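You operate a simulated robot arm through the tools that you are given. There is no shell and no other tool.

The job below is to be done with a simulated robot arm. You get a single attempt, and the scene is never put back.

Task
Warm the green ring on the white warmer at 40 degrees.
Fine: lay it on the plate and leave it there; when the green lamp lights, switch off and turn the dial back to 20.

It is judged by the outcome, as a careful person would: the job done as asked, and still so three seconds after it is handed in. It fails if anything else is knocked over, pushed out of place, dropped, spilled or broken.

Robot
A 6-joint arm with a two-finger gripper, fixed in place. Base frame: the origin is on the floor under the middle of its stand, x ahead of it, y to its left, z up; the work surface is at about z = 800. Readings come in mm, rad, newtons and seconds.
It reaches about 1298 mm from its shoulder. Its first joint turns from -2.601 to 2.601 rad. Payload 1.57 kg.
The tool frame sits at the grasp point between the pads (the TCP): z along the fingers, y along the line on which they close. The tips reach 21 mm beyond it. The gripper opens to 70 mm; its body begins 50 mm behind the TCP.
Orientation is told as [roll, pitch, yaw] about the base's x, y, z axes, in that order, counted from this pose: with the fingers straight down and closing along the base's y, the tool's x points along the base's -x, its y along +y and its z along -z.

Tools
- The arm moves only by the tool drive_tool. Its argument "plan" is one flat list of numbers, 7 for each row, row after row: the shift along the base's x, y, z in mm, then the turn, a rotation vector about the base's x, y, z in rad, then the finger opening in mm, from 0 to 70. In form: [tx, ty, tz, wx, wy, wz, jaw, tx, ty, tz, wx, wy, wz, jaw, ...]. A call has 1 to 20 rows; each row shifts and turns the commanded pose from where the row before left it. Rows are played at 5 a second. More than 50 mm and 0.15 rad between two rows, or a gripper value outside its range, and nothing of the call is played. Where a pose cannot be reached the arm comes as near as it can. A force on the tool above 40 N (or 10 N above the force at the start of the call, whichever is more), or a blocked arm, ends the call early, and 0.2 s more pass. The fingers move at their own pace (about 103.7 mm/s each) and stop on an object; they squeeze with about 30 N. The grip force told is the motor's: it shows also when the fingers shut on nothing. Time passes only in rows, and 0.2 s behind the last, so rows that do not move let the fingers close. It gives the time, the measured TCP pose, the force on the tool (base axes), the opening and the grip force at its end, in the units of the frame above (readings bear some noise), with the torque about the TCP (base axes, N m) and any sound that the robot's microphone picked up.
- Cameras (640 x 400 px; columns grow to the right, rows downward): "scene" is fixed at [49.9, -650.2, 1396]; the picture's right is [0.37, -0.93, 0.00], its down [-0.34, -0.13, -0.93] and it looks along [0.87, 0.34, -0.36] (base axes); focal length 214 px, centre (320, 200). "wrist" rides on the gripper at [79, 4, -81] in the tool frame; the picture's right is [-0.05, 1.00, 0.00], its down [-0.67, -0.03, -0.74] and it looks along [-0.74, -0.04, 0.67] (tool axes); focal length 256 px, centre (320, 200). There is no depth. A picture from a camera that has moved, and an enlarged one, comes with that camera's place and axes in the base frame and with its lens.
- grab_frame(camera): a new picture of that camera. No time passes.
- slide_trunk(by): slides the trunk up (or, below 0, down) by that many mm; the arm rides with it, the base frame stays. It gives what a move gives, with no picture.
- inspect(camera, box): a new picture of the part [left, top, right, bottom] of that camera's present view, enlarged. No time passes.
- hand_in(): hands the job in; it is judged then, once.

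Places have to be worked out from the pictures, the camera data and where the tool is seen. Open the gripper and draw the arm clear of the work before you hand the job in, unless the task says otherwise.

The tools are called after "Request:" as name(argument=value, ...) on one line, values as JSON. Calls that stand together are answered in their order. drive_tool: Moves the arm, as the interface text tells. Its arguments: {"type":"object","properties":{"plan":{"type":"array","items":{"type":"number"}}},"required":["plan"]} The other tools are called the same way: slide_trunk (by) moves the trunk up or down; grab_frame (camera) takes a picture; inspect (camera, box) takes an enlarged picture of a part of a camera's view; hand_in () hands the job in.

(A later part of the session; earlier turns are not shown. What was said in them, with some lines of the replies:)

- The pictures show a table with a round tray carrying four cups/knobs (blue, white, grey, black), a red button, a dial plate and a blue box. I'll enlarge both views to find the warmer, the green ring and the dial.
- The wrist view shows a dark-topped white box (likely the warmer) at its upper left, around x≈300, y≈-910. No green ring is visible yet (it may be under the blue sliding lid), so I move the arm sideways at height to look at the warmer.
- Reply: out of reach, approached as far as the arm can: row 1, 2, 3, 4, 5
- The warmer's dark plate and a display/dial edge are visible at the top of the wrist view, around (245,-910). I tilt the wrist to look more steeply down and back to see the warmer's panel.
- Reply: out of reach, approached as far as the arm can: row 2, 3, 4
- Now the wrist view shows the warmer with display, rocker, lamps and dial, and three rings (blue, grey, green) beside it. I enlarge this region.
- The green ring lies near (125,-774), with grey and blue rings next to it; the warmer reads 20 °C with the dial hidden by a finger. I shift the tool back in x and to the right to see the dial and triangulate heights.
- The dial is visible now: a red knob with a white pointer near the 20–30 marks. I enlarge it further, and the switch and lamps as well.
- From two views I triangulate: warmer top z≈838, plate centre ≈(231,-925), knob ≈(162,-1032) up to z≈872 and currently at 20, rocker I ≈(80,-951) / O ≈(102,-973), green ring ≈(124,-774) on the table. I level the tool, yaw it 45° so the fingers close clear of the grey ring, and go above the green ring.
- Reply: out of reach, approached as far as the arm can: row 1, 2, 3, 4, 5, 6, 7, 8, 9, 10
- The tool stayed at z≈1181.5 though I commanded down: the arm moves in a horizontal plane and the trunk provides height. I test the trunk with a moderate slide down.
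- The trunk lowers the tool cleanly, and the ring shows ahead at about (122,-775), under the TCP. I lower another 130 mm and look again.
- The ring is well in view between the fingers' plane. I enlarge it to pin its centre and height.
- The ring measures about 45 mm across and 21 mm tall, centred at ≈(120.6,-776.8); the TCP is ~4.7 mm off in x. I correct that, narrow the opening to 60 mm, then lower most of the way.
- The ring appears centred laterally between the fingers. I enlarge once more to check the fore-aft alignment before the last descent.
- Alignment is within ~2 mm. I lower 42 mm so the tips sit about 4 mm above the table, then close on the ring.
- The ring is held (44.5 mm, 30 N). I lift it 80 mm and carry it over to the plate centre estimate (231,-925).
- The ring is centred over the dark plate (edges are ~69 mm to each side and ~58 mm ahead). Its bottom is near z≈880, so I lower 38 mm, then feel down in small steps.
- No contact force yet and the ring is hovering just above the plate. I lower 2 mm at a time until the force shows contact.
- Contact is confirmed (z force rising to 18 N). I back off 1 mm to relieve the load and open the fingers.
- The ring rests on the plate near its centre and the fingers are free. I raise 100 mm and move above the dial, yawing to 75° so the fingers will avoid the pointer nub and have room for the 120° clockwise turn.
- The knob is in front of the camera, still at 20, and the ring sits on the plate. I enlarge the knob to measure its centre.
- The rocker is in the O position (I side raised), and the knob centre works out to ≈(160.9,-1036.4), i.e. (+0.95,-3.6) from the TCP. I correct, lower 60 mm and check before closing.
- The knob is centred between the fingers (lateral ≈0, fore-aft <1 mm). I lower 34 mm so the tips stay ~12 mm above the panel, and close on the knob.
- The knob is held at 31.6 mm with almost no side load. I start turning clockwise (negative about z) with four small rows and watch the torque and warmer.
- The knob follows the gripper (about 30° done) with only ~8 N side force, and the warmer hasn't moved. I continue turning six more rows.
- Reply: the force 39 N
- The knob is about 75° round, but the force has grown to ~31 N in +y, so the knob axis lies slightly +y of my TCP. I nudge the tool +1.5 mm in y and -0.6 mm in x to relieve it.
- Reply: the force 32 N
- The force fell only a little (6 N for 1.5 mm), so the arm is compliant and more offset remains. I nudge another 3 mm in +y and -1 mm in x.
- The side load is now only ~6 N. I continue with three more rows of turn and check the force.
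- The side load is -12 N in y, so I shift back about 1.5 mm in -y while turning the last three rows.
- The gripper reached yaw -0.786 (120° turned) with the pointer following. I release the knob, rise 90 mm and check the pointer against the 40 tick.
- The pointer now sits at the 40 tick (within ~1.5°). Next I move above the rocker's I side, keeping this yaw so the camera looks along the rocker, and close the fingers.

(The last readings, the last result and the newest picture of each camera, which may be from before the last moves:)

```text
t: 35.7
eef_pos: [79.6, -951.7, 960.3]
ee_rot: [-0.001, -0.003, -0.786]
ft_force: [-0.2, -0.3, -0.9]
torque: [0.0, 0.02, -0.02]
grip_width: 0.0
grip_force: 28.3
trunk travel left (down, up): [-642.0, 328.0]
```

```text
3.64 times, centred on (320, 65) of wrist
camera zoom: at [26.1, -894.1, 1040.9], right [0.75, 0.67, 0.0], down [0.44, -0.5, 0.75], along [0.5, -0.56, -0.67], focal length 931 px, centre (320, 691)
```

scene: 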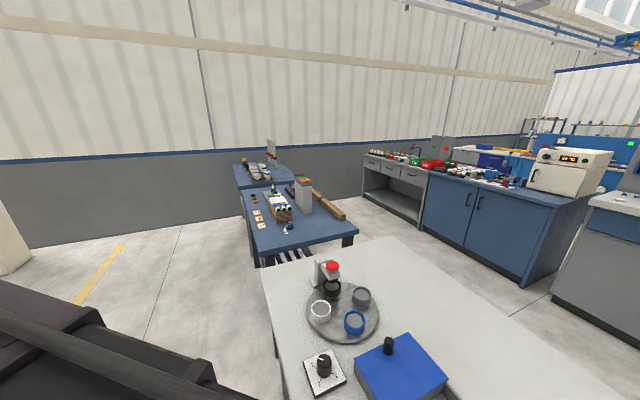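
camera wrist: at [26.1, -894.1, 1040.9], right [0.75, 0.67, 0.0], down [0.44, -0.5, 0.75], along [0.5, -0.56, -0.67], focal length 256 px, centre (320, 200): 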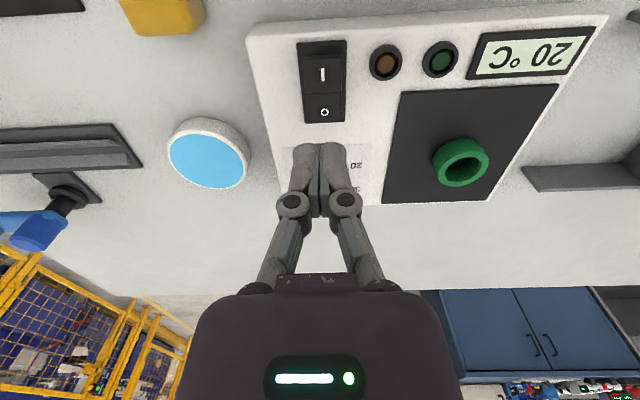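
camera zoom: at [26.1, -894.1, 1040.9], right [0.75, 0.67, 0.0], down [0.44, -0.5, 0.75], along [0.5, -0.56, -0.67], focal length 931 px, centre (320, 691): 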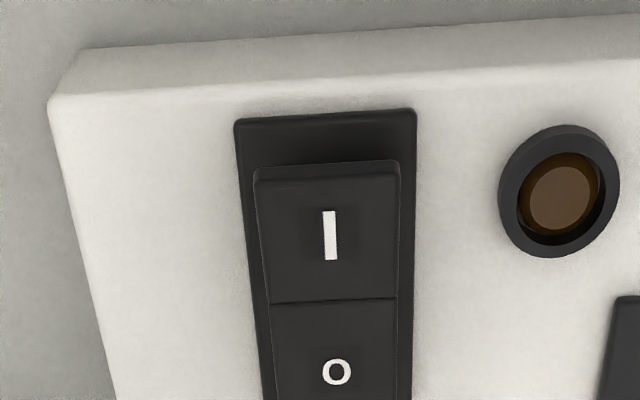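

The rocker is right ahead, I side raised and about 30 mm wide. I shift 1.5 mm sideways and 4 mm outward for leverage, then lower to about 20 mm above the rocker.

Request:
drive_tool(plan=[-1.6, 4, 0, 0, 0, 0, 0, 0, 0, 0, 0, 0, 0, 0])

Request:
slide_trunk(by=-72)

Request:
grab_frame(camera="wrist")

Request:
inspect(camera="wrist", box=[240, 80, 400, 220])

```text
t: 36.3
eef_pos: [78.1, -948.6, 959.8]
ee_rot: [-0.001, -0.002, -0.787]
ft_force: [-0.2, 0.2, 0.2]
torque: [0.02, 0.01, 0.0]
grip_width: 0.0
grip_force: 28.3
trunk travel left (down, up): [-642.0, 328.0]
```

```text
t: 37.4
eef_pos: [77.7, -949.0, 888.8]
ee_rot: [0.001, -0.002, -0.787]
ft_force: [0.4, -0.4, -0.3]
torque: [-0.01, -0.01, -0.01]
grip_width: 0.0
grip_force: 28.8
trunk travel left (down, up): [-570.0, 400.0]
```

```text
taken
camera wrist: at [24.6, -890.2, 969.0], right [0.74, 0.67, 0.0], down [0.44, -0.5, 0.75], along [0.5, -0.56, -0.67], focal length 256 px, centre (320, 200)
```

wrist: 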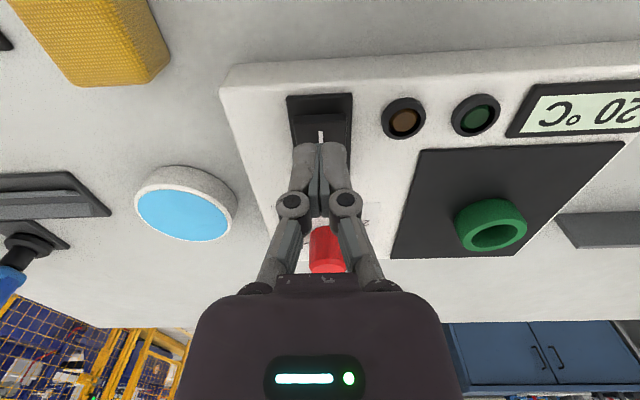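

```text
2.86 times, centred on (320, 150) of wrist
camera zoom: at [24.6, -890.2, 969.0], right [0.74, 0.67, 0.0], down [0.44, -0.5, 0.75], along [0.5, -0.56, -0.67], focal length 731 px, centre (320, 343)
```

zoom: 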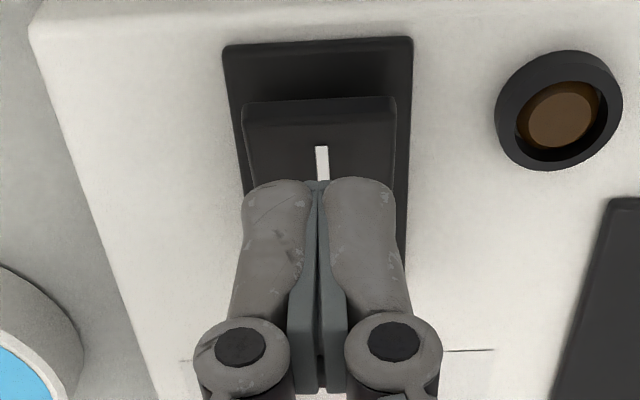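

The closed fingertips line up over the outer half of the I side. I lower in steps and watch the vertical force for contact.

Request:
slide_trunk(by=-12)

Request:
slide_trunk(by=-3)

Request:
slide_trunk(by=-2)

```text
t: 38.0
eef_pos: [77.5, -948.3, 877.1]
ee_rot: [-0.001, -0.003, -0.787]
ft_force: [-0.2, 0.2, 0.0]
torque: [0.0, 0.03, 0.0]
grip_width: 0.0
grip_force: 28.5
trunk travel left (down, up): [-558.0, 412.0]
```

```text
t: 38.5
eef_pos: [78.1, -947.9, 872.7]
ee_rot: [-0.001, -0.003, -0.788]
ft_force: [0.1, 0.0, -0.1]
torque: [-0.01, -0.02, 0.0]
grip_width: 0.0
grip_force: 28.3
trunk travel left (down, up): [-555.0, 415.0]
```

```text
t: 39.0
eef_pos: [77.7, -949.2, 871.6]
ee_rot: [0.0, -0.002, -0.786]
ft_force: [0.2, 0.2, 1.5]
torque: [0.04, -0.01, 0.01]
grip_width: 6.0
grip_force: 28.8
trunk travel left (down, up): [-553.0, 417.0]
```

A first light contact shows (1.5 N), and the opening reads 6 mm, so the tips may be spreading slightly. I take a picture before pressing further.

Request:
inspect(camera="wrist", box=[240, 80, 400, 220])

Request:
drive_tool(plan=[0, 0, 0, 0, 0, 0, 0])

```text
2.86 times, centred on (320, 150) of wrist
camera zoom: at [24.6, -890.2, 952.0], right [0.74, 0.67, 0.0], down [0.44, -0.5, 0.75], along [0.5, -0.56, -0.67], focal length 731 px, centre (320, 343)
```

zoom: 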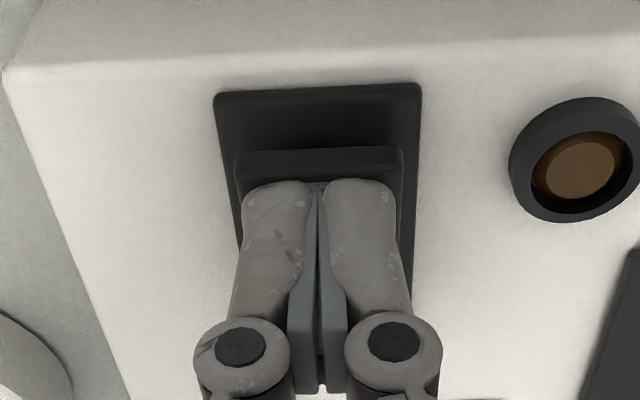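

```text
t: 39.4
eef_pos: [78.0, -947.8, 870.3]
ee_rot: [0.0, -0.001, -0.787]
ft_force: [-0.5, -0.4, 2.4]
torque: [0.05, 0.05, -0.01]
grip_width: 6.1
grip_force: 28.7
trunk travel left (down, up): [-553.0, 417.0]
```

The tips are in contact on the I side's outer half and still together. I press on in 2 mm steps.

Request:
slide_trunk(by=-2)

Request:
slide_trunk(by=-2)

Request:
inspect(camera="wrist", box=[240, 60, 560, 260])

```text
t: 39.9
eef_pos: [78.1, -948.3, 870.6]
ee_rot: [0.0, -0.002, -0.788]
ft_force: [-1.0, -0.2, 1.1]
torque: [0.02, -0.03, 0.01]
grip_width: 6.3
grip_force: 28.6
trunk travel left (down, up): [-551.0, 419.0]
```

```text
t: 40.4
eef_pos: [79.3, -948.1, 866.8]
ee_rot: [0.0, -0.002, -0.786]
ft_force: [0.6, 0.0, 1.0]
torque: [0.01, -0.04, -0.02]
grip_width: 0.0
grip_force: 29.0
trunk travel left (down, up): [-549.0, 421.0]
```

```text
2.00 times, centred on (400, 160) of wrist
camera zoom: at [24.7, -890.2, 947.9], right [0.74, 0.67, 0.0], down [0.44, -0.5, 0.75], along [0.5, -0.56, -0.67], focal length 512 px, centre (160, 280)
```

zoom: 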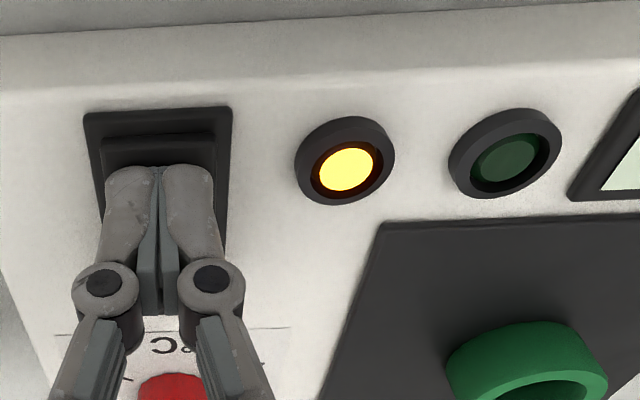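

The amber lamp lit: the warmer is on and heating. I rise 30 mm and move along the rocker to stand by above the O side while watching the lamps.

Request:
slide_trunk(by=30)

Request:
drive_tool(plan=[11.3, -11.1, 0, 0, 0, 0, 0, 11.3, -11.1, 0, 0, 0, 0, 0, 0, 0, 0, 0, 0, 0, 0])

Request:
grab_frame(camera="wrist")

Request:
inspect(camera="wrist", box=[220, 20, 640, 220])

```text
t: 41.2
eef_pos: [77.6, -947.4, 897.1]
ee_rot: [-0.001, -0.002, -0.788]
ft_force: [1.0, 0.0, -0.8]
torque: [-0.01, -0.01, -0.04]
grip_width: 0.0
grip_force: 28.7
trunk travel left (down, up): [-579.0, 391.0]
```

```text
t: 42.0
eef_pos: [102.3, -971.2, 898.3]
ee_rot: [0.0, -0.003, -0.787]
ft_force: [0.0, -0.1, 0.6]
torque: [-0.01, 0.01, 0.0]
grip_width: 0.0
grip_force: 28.1
trunk travel left (down, up): [-579.0, 391.0]
```

```text
taken
camera wrist: at [48.5, -913.0, 977.9], right [0.74, 0.67, 0.0], down [0.44, -0.5, 0.75], along [0.5, -0.56, -0.67], focal length 256 px, centre (320, 200)
```

wrist: 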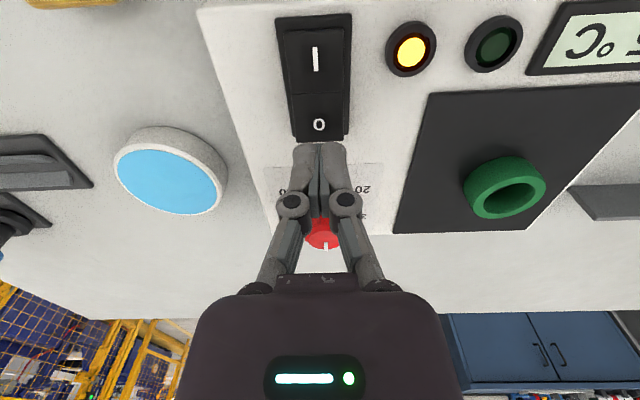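

```text
1.52 times, centred on (430, 120) of wrist
camera zoom: at [48.5, -913.0, 977.9], right [0.74, 0.67, 0.0], down [0.44, -0.5, 0.75], along [0.5, -0.56, -0.67], focal length 390 px, centre (152, 322)
```

zoom: 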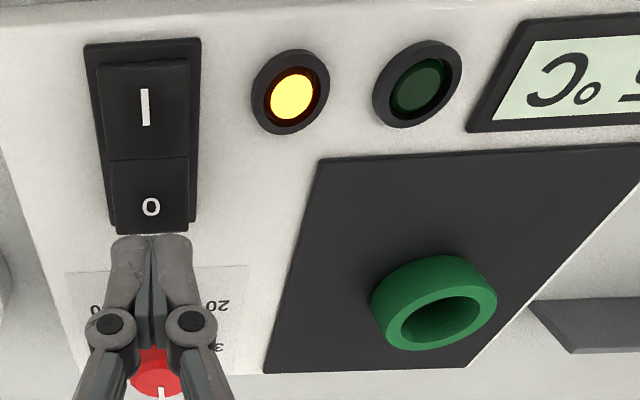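

The display is climbing (25 °C-ish), amber on, green off; the O end is now raised. I enlarge the rocker to check the fingertip's alignment with O, while time is paused.

Request:
inspect(camera="wrist", box=[240, 40, 400, 180])

Request:
inspect(camera="wrist", box=[520, 0, 640, 90])

```text
2.86 times, centred on (320, 110) of wrist
camera zoom: at [48.5, -913.0, 977.9], right [0.74, 0.67, 0.0], down [0.44, -0.5, 0.75], along [0.5, -0.56, -0.67], focal length 731 px, centre (320, 457)
```

zoom: 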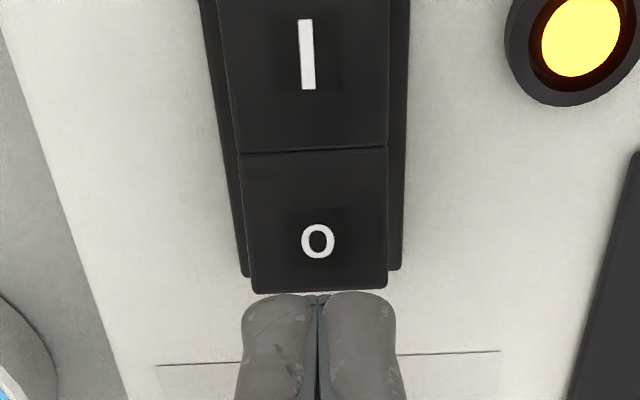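

```text
4.44 times, centred on (580, 45) of wrist
camera zoom: at [48.5, -913.0, 977.9], right [0.74, 0.67, 0.0], down [0.44, -0.5, 0.75], along [0.5, -0.56, -0.67], focal length 1138 px, centre (-836, 889)
```

zoom: 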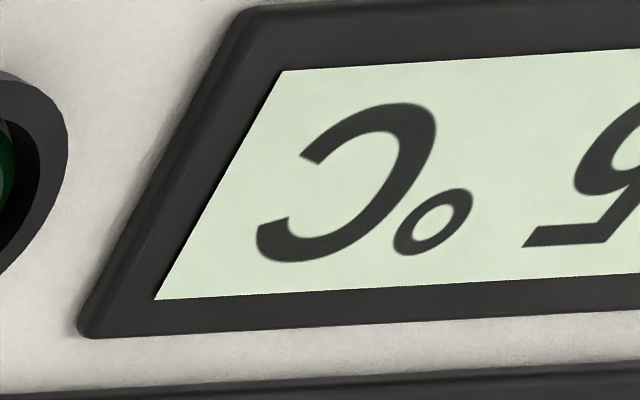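

Alignment with O is good (tip ~17 mm past the pivot). I lower 15 mm to stand by just above it, and check the lamps.

Request:
slide_trunk(by=-15)

Request:
inspect(camera="wrist", box=[220, 0, 640, 240])

```text
t: 42.6
eef_pos: [102.3, -972.1, 883.5]
ee_rot: [0.0, -0.002, -0.787]
ft_force: [0.2, -0.1, -0.4]
torque: [0.01, 0.02, -0.01]
grip_width: 0.2
grip_force: 28.9
trunk travel left (down, up): [-564.0, 406.0]
```

```text
1.52 times, centred on (430, 120) of wrist
camera zoom: at [48.5, -912.8, 962.9], right [0.74, 0.67, 0.0], down [0.44, -0.5, 0.75], along [0.5, -0.56, -0.67], focal length 390 px, centre (152, 322)
```

zoom: 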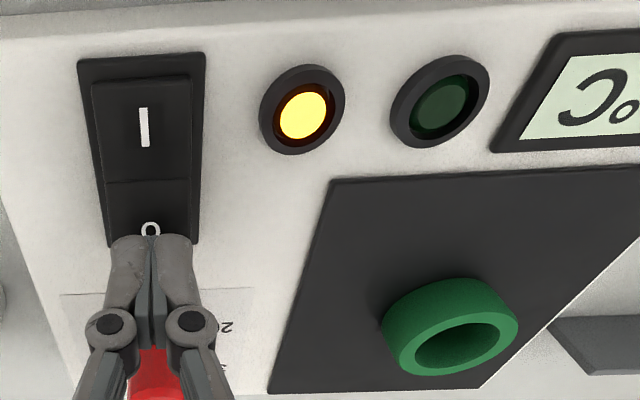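

Both lamps are in view from this standby pose: amber on, green dark. I wait 2 seconds with still rows and look again.

Request:
drive_tool(plan=[0, 0, 0, 0, 0, 0, 0, 0, 0, 0, 0, 0, 0, 0, 0, 0, 0, 0, 0, 0, 0, 0, 0, 0, 0, 0, 0, 0, 0, 0, 0, 0, 0, 0, 0, 0, 0, 0, 0, 0, 0, 0, 0, 0, 0, 0, 0, 0, 0, 0, 0, 0, 0, 0, 0, 0])

Request:
inspect(camera="wrist", box=[340, 0, 640, 180])

```text
t: 44.4
eef_pos: [102.1, -970.4, 883.3]
ee_rot: [-0.001, -0.003, -0.787]
ft_force: [0.6, 0.5, -0.5]
torque: [0.01, 0.02, -0.02]
grip_width: 0.0
grip_force: 28.4
trunk travel left (down, up): [-564.0, 406.0]
```

```text
2.13 times, centred on (490, 90) of wrist
camera zoom: at [48.4, -912.9, 962.9], right [0.74, 0.67, 0.0], down [0.44, -0.5, 0.75], along [0.5, -0.56, -0.67], focal length 546 px, centre (-43, 435)
```

zoom: 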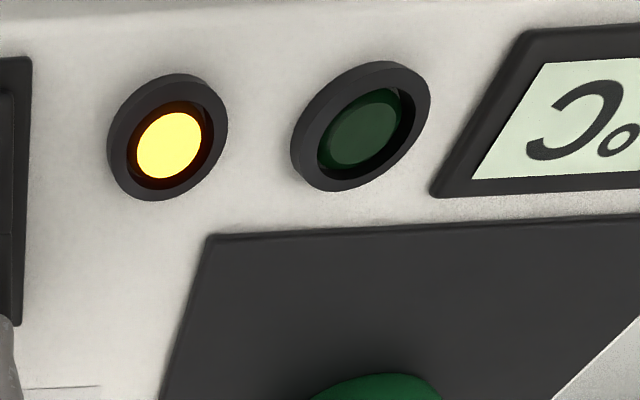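

Amber is still on and green still dark. I wait another 2 seconds.

Request:
drive_tool(plan=[0, 0, 0, 0, 0, 0, 0, 0, 0, 0, 0, 0, 0, 0, 0, 0, 0, 0, 0, 0, 0, 0, 0, 0, 0, 0, 0, 0, 0, 0, 0, 0, 0, 0, 0, 0, 0, 0, 0, 0, 0, 0, 0, 0, 0, 0, 0, 0, 0, 0, 0, 0, 0, 0, 0, 0, 0, 0, 0, 0, 0, 0, 0])

Request:
inspect(camera="wrist", box=[340, 0, 640, 180])

```text
t: 46.4
eef_pos: [101.7, -971.8, 882.5]
ee_rot: [0.0, -0.002, -0.789]
ft_force: [0.3, -0.3, -0.1]
torque: [0.01, 0.0, -0.03]
grip_width: 0.1
grip_force: 28.4
trunk travel left (down, up): [-564.0, 406.0]
```

```text
2.13 times, centred on (490, 90) of wrist
camera zoom: at [48.4, -912.9, 962.9], right [0.74, 0.67, 0.0], down [0.44, -0.5, 0.75], along [0.5, -0.56, -0.67], focal length 546 px, centre (-43, 435)
```

zoom: 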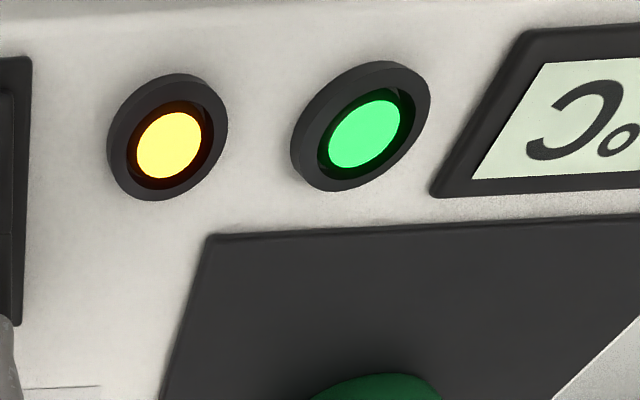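

The green lamp is lit. I press the O side now: down 12 mm to near contact, then small steps.

Request:
slide_trunk(by=-12)

Request:
slide_trunk(by=-3)

Request:
slide_trunk(by=-2)

Request:
inspect(camera="wrist", box=[220, 0, 640, 240])

```text
t: 47.0
eef_pos: [102.6, -970.7, 870.7]
ee_rot: [-0.001, -0.003, -0.787]
ft_force: [0.3, 0.0, 1.2]
torque: [-0.03, 0.0, -0.01]
grip_width: 5.8
grip_force: 28.6
trunk travel left (down, up): [-552.0, 418.0]
```

```text
t: 47.5
eef_pos: [101.5, -970.6, 867.3]
ee_rot: [0.001, -0.003, -0.787]
ft_force: [-0.1, 0.4, -0.8]
torque: [-0.03, -0.01, -0.02]
grip_width: 0.2
grip_force: 28.5
trunk travel left (down, up): [-549.0, 421.0]
```

```text
t: 48.1
eef_pos: [101.9, -970.9, 867.6]
ee_rot: [-0.002, -0.002, -0.788]
ft_force: [0.5, -9.3, 23.8]
torque: [-0.05, 0.13, 0.08]
grip_width: 5.9
grip_force: 28.7
trunk travel left (down, up): [-547.0, 423.0]
```

```text
1.52 times, centred on (430, 120) of wrist
camera zoom: at [48.5, -912.5, 947.5], right [0.74, 0.67, 0.0], down [0.44, -0.49, 0.75], along [0.5, -0.56, -0.66], focal length 390 px, centre (152, 322)
```

zoom: 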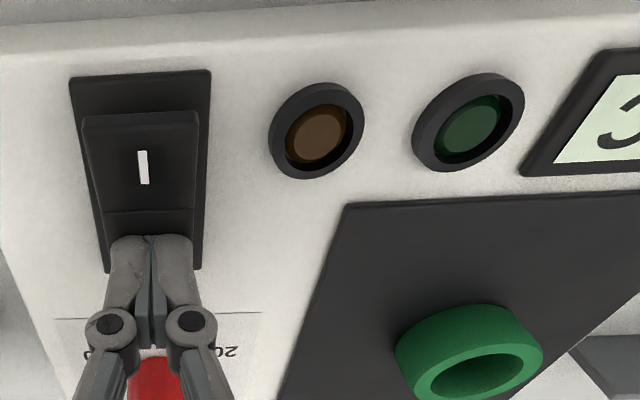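

Both lamps are dark and the I end is raised: the warmer is switched off. I lift 93 mm and go back above the knob, opening to 60 mm.

Request:
slide_trunk(by=93)

Request:
drive_tool(plan=[15.2, -15.3, 0, 0, 0, 0, 20, 15.2, -15.3, 0, 0, 0, 0, 40, 15.2, -15.4, 0, 0, 0, 0, 60, 15.1, -15.4, 0, 0, 0, 0, 60, 0, 0, 0, 0, 0, 0, 60])

Request:
grab_frame(camera="wrist")

Request:
inspect(camera="wrist", box=[260, 10, 380, 120])

```text
t: 49.3
eef_pos: [102.3, -971.5, 959.6]
ee_rot: [-0.001, -0.002, -0.787]
ft_force: [0.3, 0.4, 0.2]
torque: [-0.02, 0.02, 0.01]
grip_width: 0.0
grip_force: 28.8
trunk travel left (down, up): [-640.0, 330.0]
```

```text
t: 50.5
eef_pos: [162.8, -1032.8, 959.2]
ee_rot: [0.0, -0.002, -0.787]
ft_force: [-0.1, 0.4, 0.4]
torque: [-0.01, 0.0, -0.02]
grip_width: 60.1
grip_force: 0.0
trunk travel left (down, up): [-640.0, 330.0]
```

```text
taken
camera wrist: at [109.7, -974.6, 1038.9], right [0.74, 0.67, 0.0], down [0.44, -0.5, 0.75], along [0.5, -0.56, -0.67], focal length 256 px, centre (320, 200)
```

wrist: 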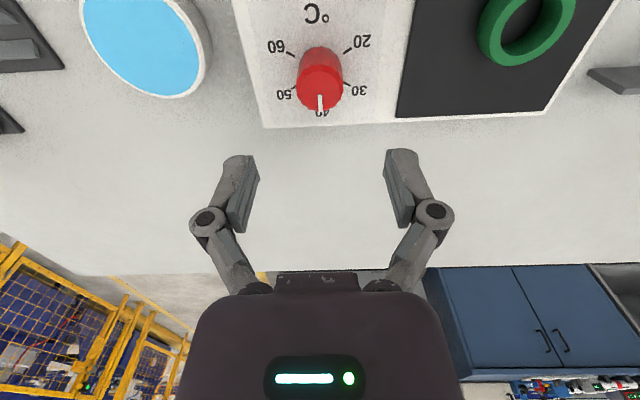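

```text
3.64 times, centred on (320, 65) of wrist
camera zoom: at [109.7, -974.6, 1038.9], right [0.74, 0.67, 0.0], down [0.44, -0.5, 0.75], along [0.5, -0.56, -0.67], focal length 931 px, centre (320, 691)
```

zoom: 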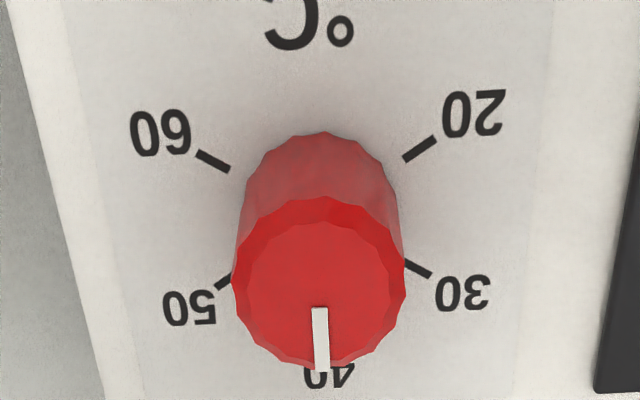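

The knob is laterally centred and the pointer still at 40. I lower 88 mm and grip it for the turn back.

Request:
slide_trunk(by=-88)

Request:
drive_tool(plan=[0, 0, 0, 0, 0, 0, 48, 0, 0, 0, 0, 0, 0, 38, 0, 0, 0, 0, 0, 0, 28, 0, 0, 0, 0, 0, 0, 24, 0, 0, 0, 0, 0, 0, 24])

Request:
drive_tool(plan=[0, 0, 0, 0, 0, 0.131, 24, 0, 0, 0, 0, 0, 0.131, 24, 0, 0, 0, 0, 0, 0.131, 24, 0, 0, 0, 0, 0, 0.131, 24])

```text
t: 51.8
eef_pos: [163.0, -1033.8, 870.3]
ee_rot: [0.0, -0.002, -0.787]
ft_force: [0.6, 1.0, -0.1]
torque: [-0.03, 0.0, -0.02]
grip_width: 59.8
grip_force: 0.2
trunk travel left (down, up): [-552.0, 418.0]
```

```text
t: 53.0
eef_pos: [163.6, -1033.7, 871.5]
ee_rot: [0.0, -0.003, -0.788]
ft_force: [-0.6, -1.3, 0.6]
torque: [0.03, 0.07, 0.01]
grip_width: 31.8
grip_force: 32.1
trunk travel left (down, up): [-552.0, 418.0]
```

```text
t: 54.0
eef_pos: [162.5, -1033.5, 871.8]
ee_rot: [-0.002, -0.002, -0.261]
ft_force: [0.4, -4.3, 3.8]
torque: [-0.04, 0.34, 0.01]
grip_width: 32.0
grip_force: 31.7
trunk travel left (down, up): [-552.0, 418.0]
```

The grip is clean and the turn back is running with only ~6 N side load. I turn six more rows and check.

Request:
drive_tool(plan=[0, 0, 0, 0, 0, 0.131, 24, 0, 0, 0, 0, 0, 0.131, 24, 0, 0, 0, 0, 0, 0.131, 24, 0, 0, 0, 0, 0, 0.131, 24, 0, 0, 0, 0, 0, 0.131, 24, 0, 0, 0, 0, 0, 0.131, 24])

```text
t: 55.4
eef_pos: [162.8, -1033.2, 870.6]
ee_rot: [0.0, -0.002, 0.527]
ft_force: [0.1, -2.2, 2.6]
torque: [-0.33, 0.0, 0.0]
grip_width: 32.0
grip_force: 32.0
trunk travel left (down, up): [-552.0, 418.0]
```

Side loads stay small. I turn the last six rows to bring the pointer back to 20.

Request:
drive_tool(plan=[0, 0, 0, 0, 0, 0.131, 24, 0, 0, 0, 0, 0, 0.131, 24, 0, 0, 0, 0, 0, 0.131, 24, 0, 0, 0, 0, 0, 0.131, 24, 0, 0, 0, 0, 0, 0.131, 24, 0, 0, 0, 0, 0, 0.131, 24, 0, 0, 0, 0, 0, 0, 24])

Request:
grab_frame(camera="wrist")

```text
t: 57.0
eef_pos: [163.5, -1032.1, 869.8]
ee_rot: [0.0, -0.002, 1.312]
ft_force: [-1.7, 4.4, -2.6]
torque: [-0.23, 0.16, 0.02]
grip_width: 31.6
grip_force: 32.0
trunk travel left (down, up): [-552.0, 418.0]
```

```text
taken
camera wrist: at [137.8, -1109.1, 950.9], right [-0.95, 0.31, 0.0], down [0.2, 0.63, 0.75], along [0.23, 0.71, -0.67], focal length 256 px, centre (320, 200)
```

wrist: 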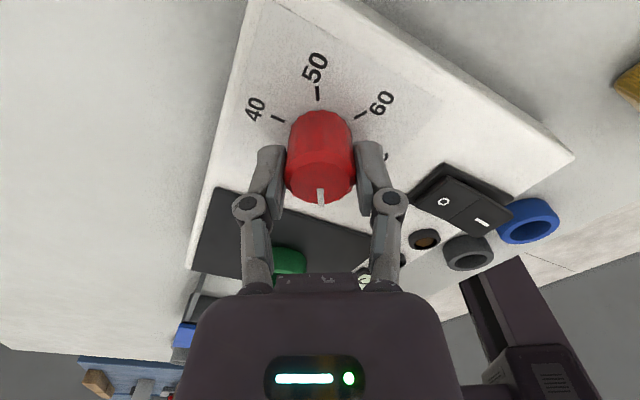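

The gripper is back at yaw 1.312, and the pointer has followed. I release, rise 92 mm and check the pointer against the 20 mark.

Request:
drive_tool(plan=[0, 0, 0, 0, 0, 0, 36, 0, 0, 0, 0, 0, 0, 46, 0, 0, 0, 0, 0, 0, 60, 0, 0, 0, 0, 0, 0, 60])

Request:
slide_trunk(by=92)

Request:
grab_frame(camera="wrist")

Request:
inspect(camera="wrist", box=[260, 10, 380, 120])

```text
t: 58.0
eef_pos: [163.0, -1032.9, 869.9]
ee_rot: [0.0, -0.002, 1.311]
ft_force: [-0.3, -0.3, -0.4]
torque: [0.0, -0.04, 0.02]
grip_width: 60.2
grip_force: 0.1
trunk travel left (down, up): [-552.0, 418.0]
```

```text
t: 59.2
eef_pos: [162.9, -1032.3, 962.7]
ee_rot: [-0.001, -0.002, 1.312]
ft_force: [0.0, -0.3, -0.8]
torque: [0.03, 0.01, 0.0]
grip_width: 60.0
grip_force: 0.1
trunk travel left (down, up): [-644.0, 326.0]
```

```text
taken
camera wrist: at [137.8, -1109.5, 1042.7], right [-0.95, 0.31, 0.0], down [0.21, 0.63, 0.75], along [0.23, 0.71, -0.67], focal length 256 px, centre (320, 200)
```

wrist: 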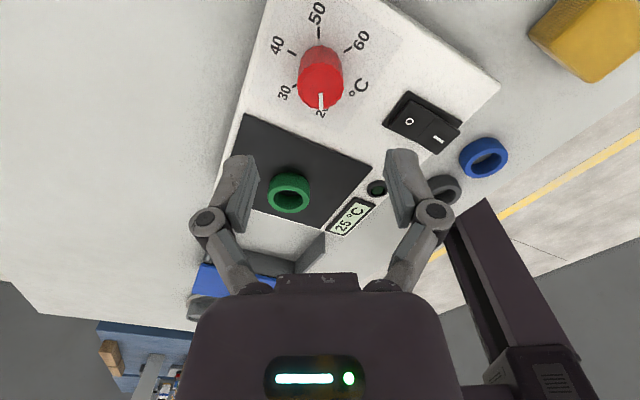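

```text
3.64 times, centred on (320, 65) of wrist
camera zoom: at [137.8, -1109.5, 1042.7], right [-0.95, 0.31, 0.0], down [0.21, 0.63, 0.75], along [0.23, 0.71, -0.67], focal length 931 px, centre (320, 691)
```

zoom: 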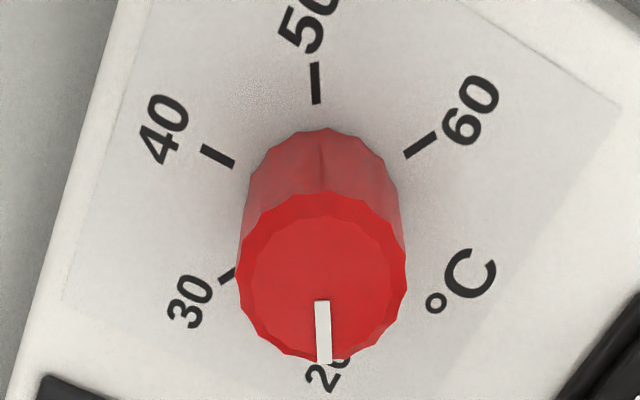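

The pointer is back at 20, within 0.3° of how it stood at first, and the tick positions show the warmer hasn't moved. I check the display and switch once more, then raise the arm clear.

Request:
inspect(camera="wrist", box=[220, 80, 520, 270])

Request:
slide_trunk(by=220)

Request:
drive_tool(plan=[-20, 10, 0, 0, 0, -0.13, 70, -20, 10, 0, 0, 0, -0.13, 70, -20, 10, 0, 0, 0, -0.13, 70, -20, 20, 0, 0, 0, -0.13, 70, -20, 20, 0, 0, 0, -0.13, 70, -20, 20, 0, 0, 0, -0.13, 70, -20, 20, 0, 0, 0, -0.13, 70, -20, 20, 0, 0, 0, -0.13, 70, 0, 0, 0, 0, 0, -0.13, 70, 0, 0, 0, 0, 0, -0.14, 70])

Request:
grab_frame(camera="wrist")

Request:
grab_frame(camera="scene")

```text
2.11 times, centred on (370, 175) of wrist
camera zoom: at [137.8, -1109.5, 1042.7], right [-0.95, 0.31, 0.0], down [0.21, 0.63, 0.75], along [0.23, 0.71, -0.67], focal length 539 px, centre (215, 253)
```

zoom: 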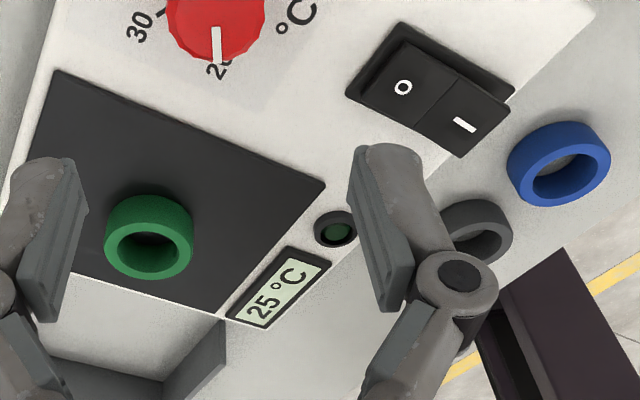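

```text
t: 61.6
eef_pos: [163.9, -1032.3, 1182.7]
ee_rot: [0.0, -0.001, 1.31]
ft_force: [-0.1, 0.5, 0.4]
torque: [0.01, 0.0, -0.01]
grip_width: 60.1
grip_force: 0.0
trunk travel left (down, up): [-864.0, 106.0]
```

```text
t: 63.8
eef_pos: [2.8, -903.3, 1181.8]
ee_rot: [0.0, -0.002, -0.004]
ft_force: [-0.7, -0.7, 0.3]
torque: [0.0, 0.02, 0.02]
grip_width: 69.8
grip_force: 0.0
trunk travel left (down, up): [-864.0, 106.0]
```

```text
taken
camera wrist: at [-77.3, -899.4, 1263.0], right [0.06, 1.0, 0.0], down [0.67, -0.04, 0.75], along [0.74, -0.04, -0.67], focal length 256 px, centre (320, 200)
```

wrist: 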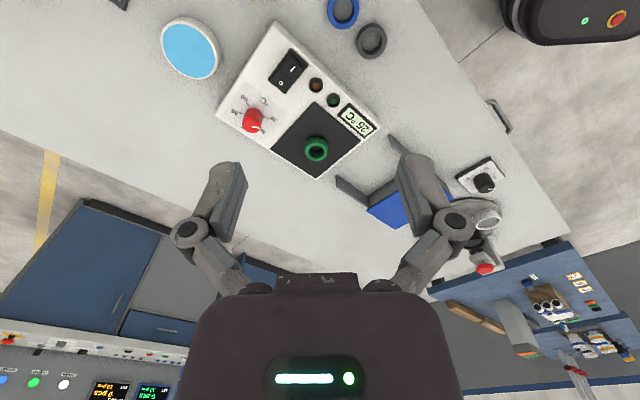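

```text
taken
```

scene: 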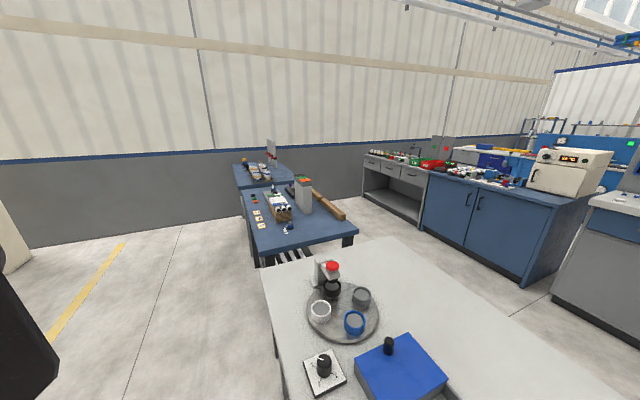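

Everything is in place: ring on the plate, rocker at O, other objects where they were, and the arm is well clear. One last enlarged check of the warmer before handing in.

Request:
inspect(camera="wrist", box=[200, 10, 400, 190])

```text
2.22 times, centred on (300, 100) of wrist
camera zoom: at [-77.3, -899.4, 1263.0], right [0.06, 1.0, 0.0], down [0.67, -0.04, 0.75], along [0.74, -0.04, -0.67], focal length 569 px, centre (364, 422)
```

zoom: 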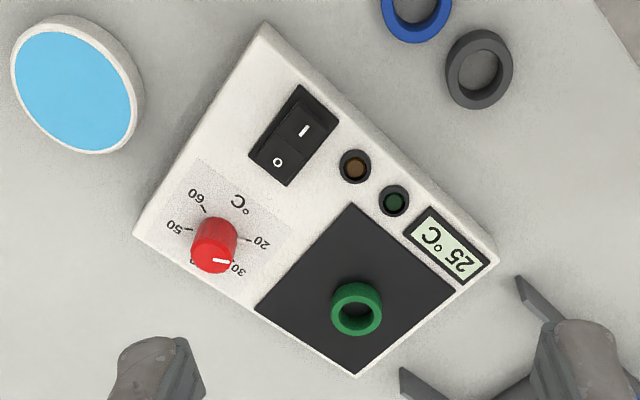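

The ring lies on the plate, both lamps are off, the switch is at O, the dial is back at 20, and nothing else has moved. The gripper is open and clear, so I hand the job in.

Request:
hand_in()

```text
The job is handed in.
```

The green ring was warmed as you asked and is still lying on the warmer's plate; the job is handed in.

- **Warming:** I laid the ring near the centre of the plate, set the dial to 40 and switched on. The green lamp lit about six seconds later. I couldn't read the full temperature on the display then, so I went by the lamp.
- **Afterwards:** I switched off within a second or two of seeing the lamp lit, and both lamps went dark. The dial is back at 20, within about half a degree of turn from where it started. The display last read 25 °C.
- **Surroundings:** The warmer moved less than a millimetre. In the last pictures nothing else on the table looks moved or knocked over. The gripper is open and the arm is raised clear.
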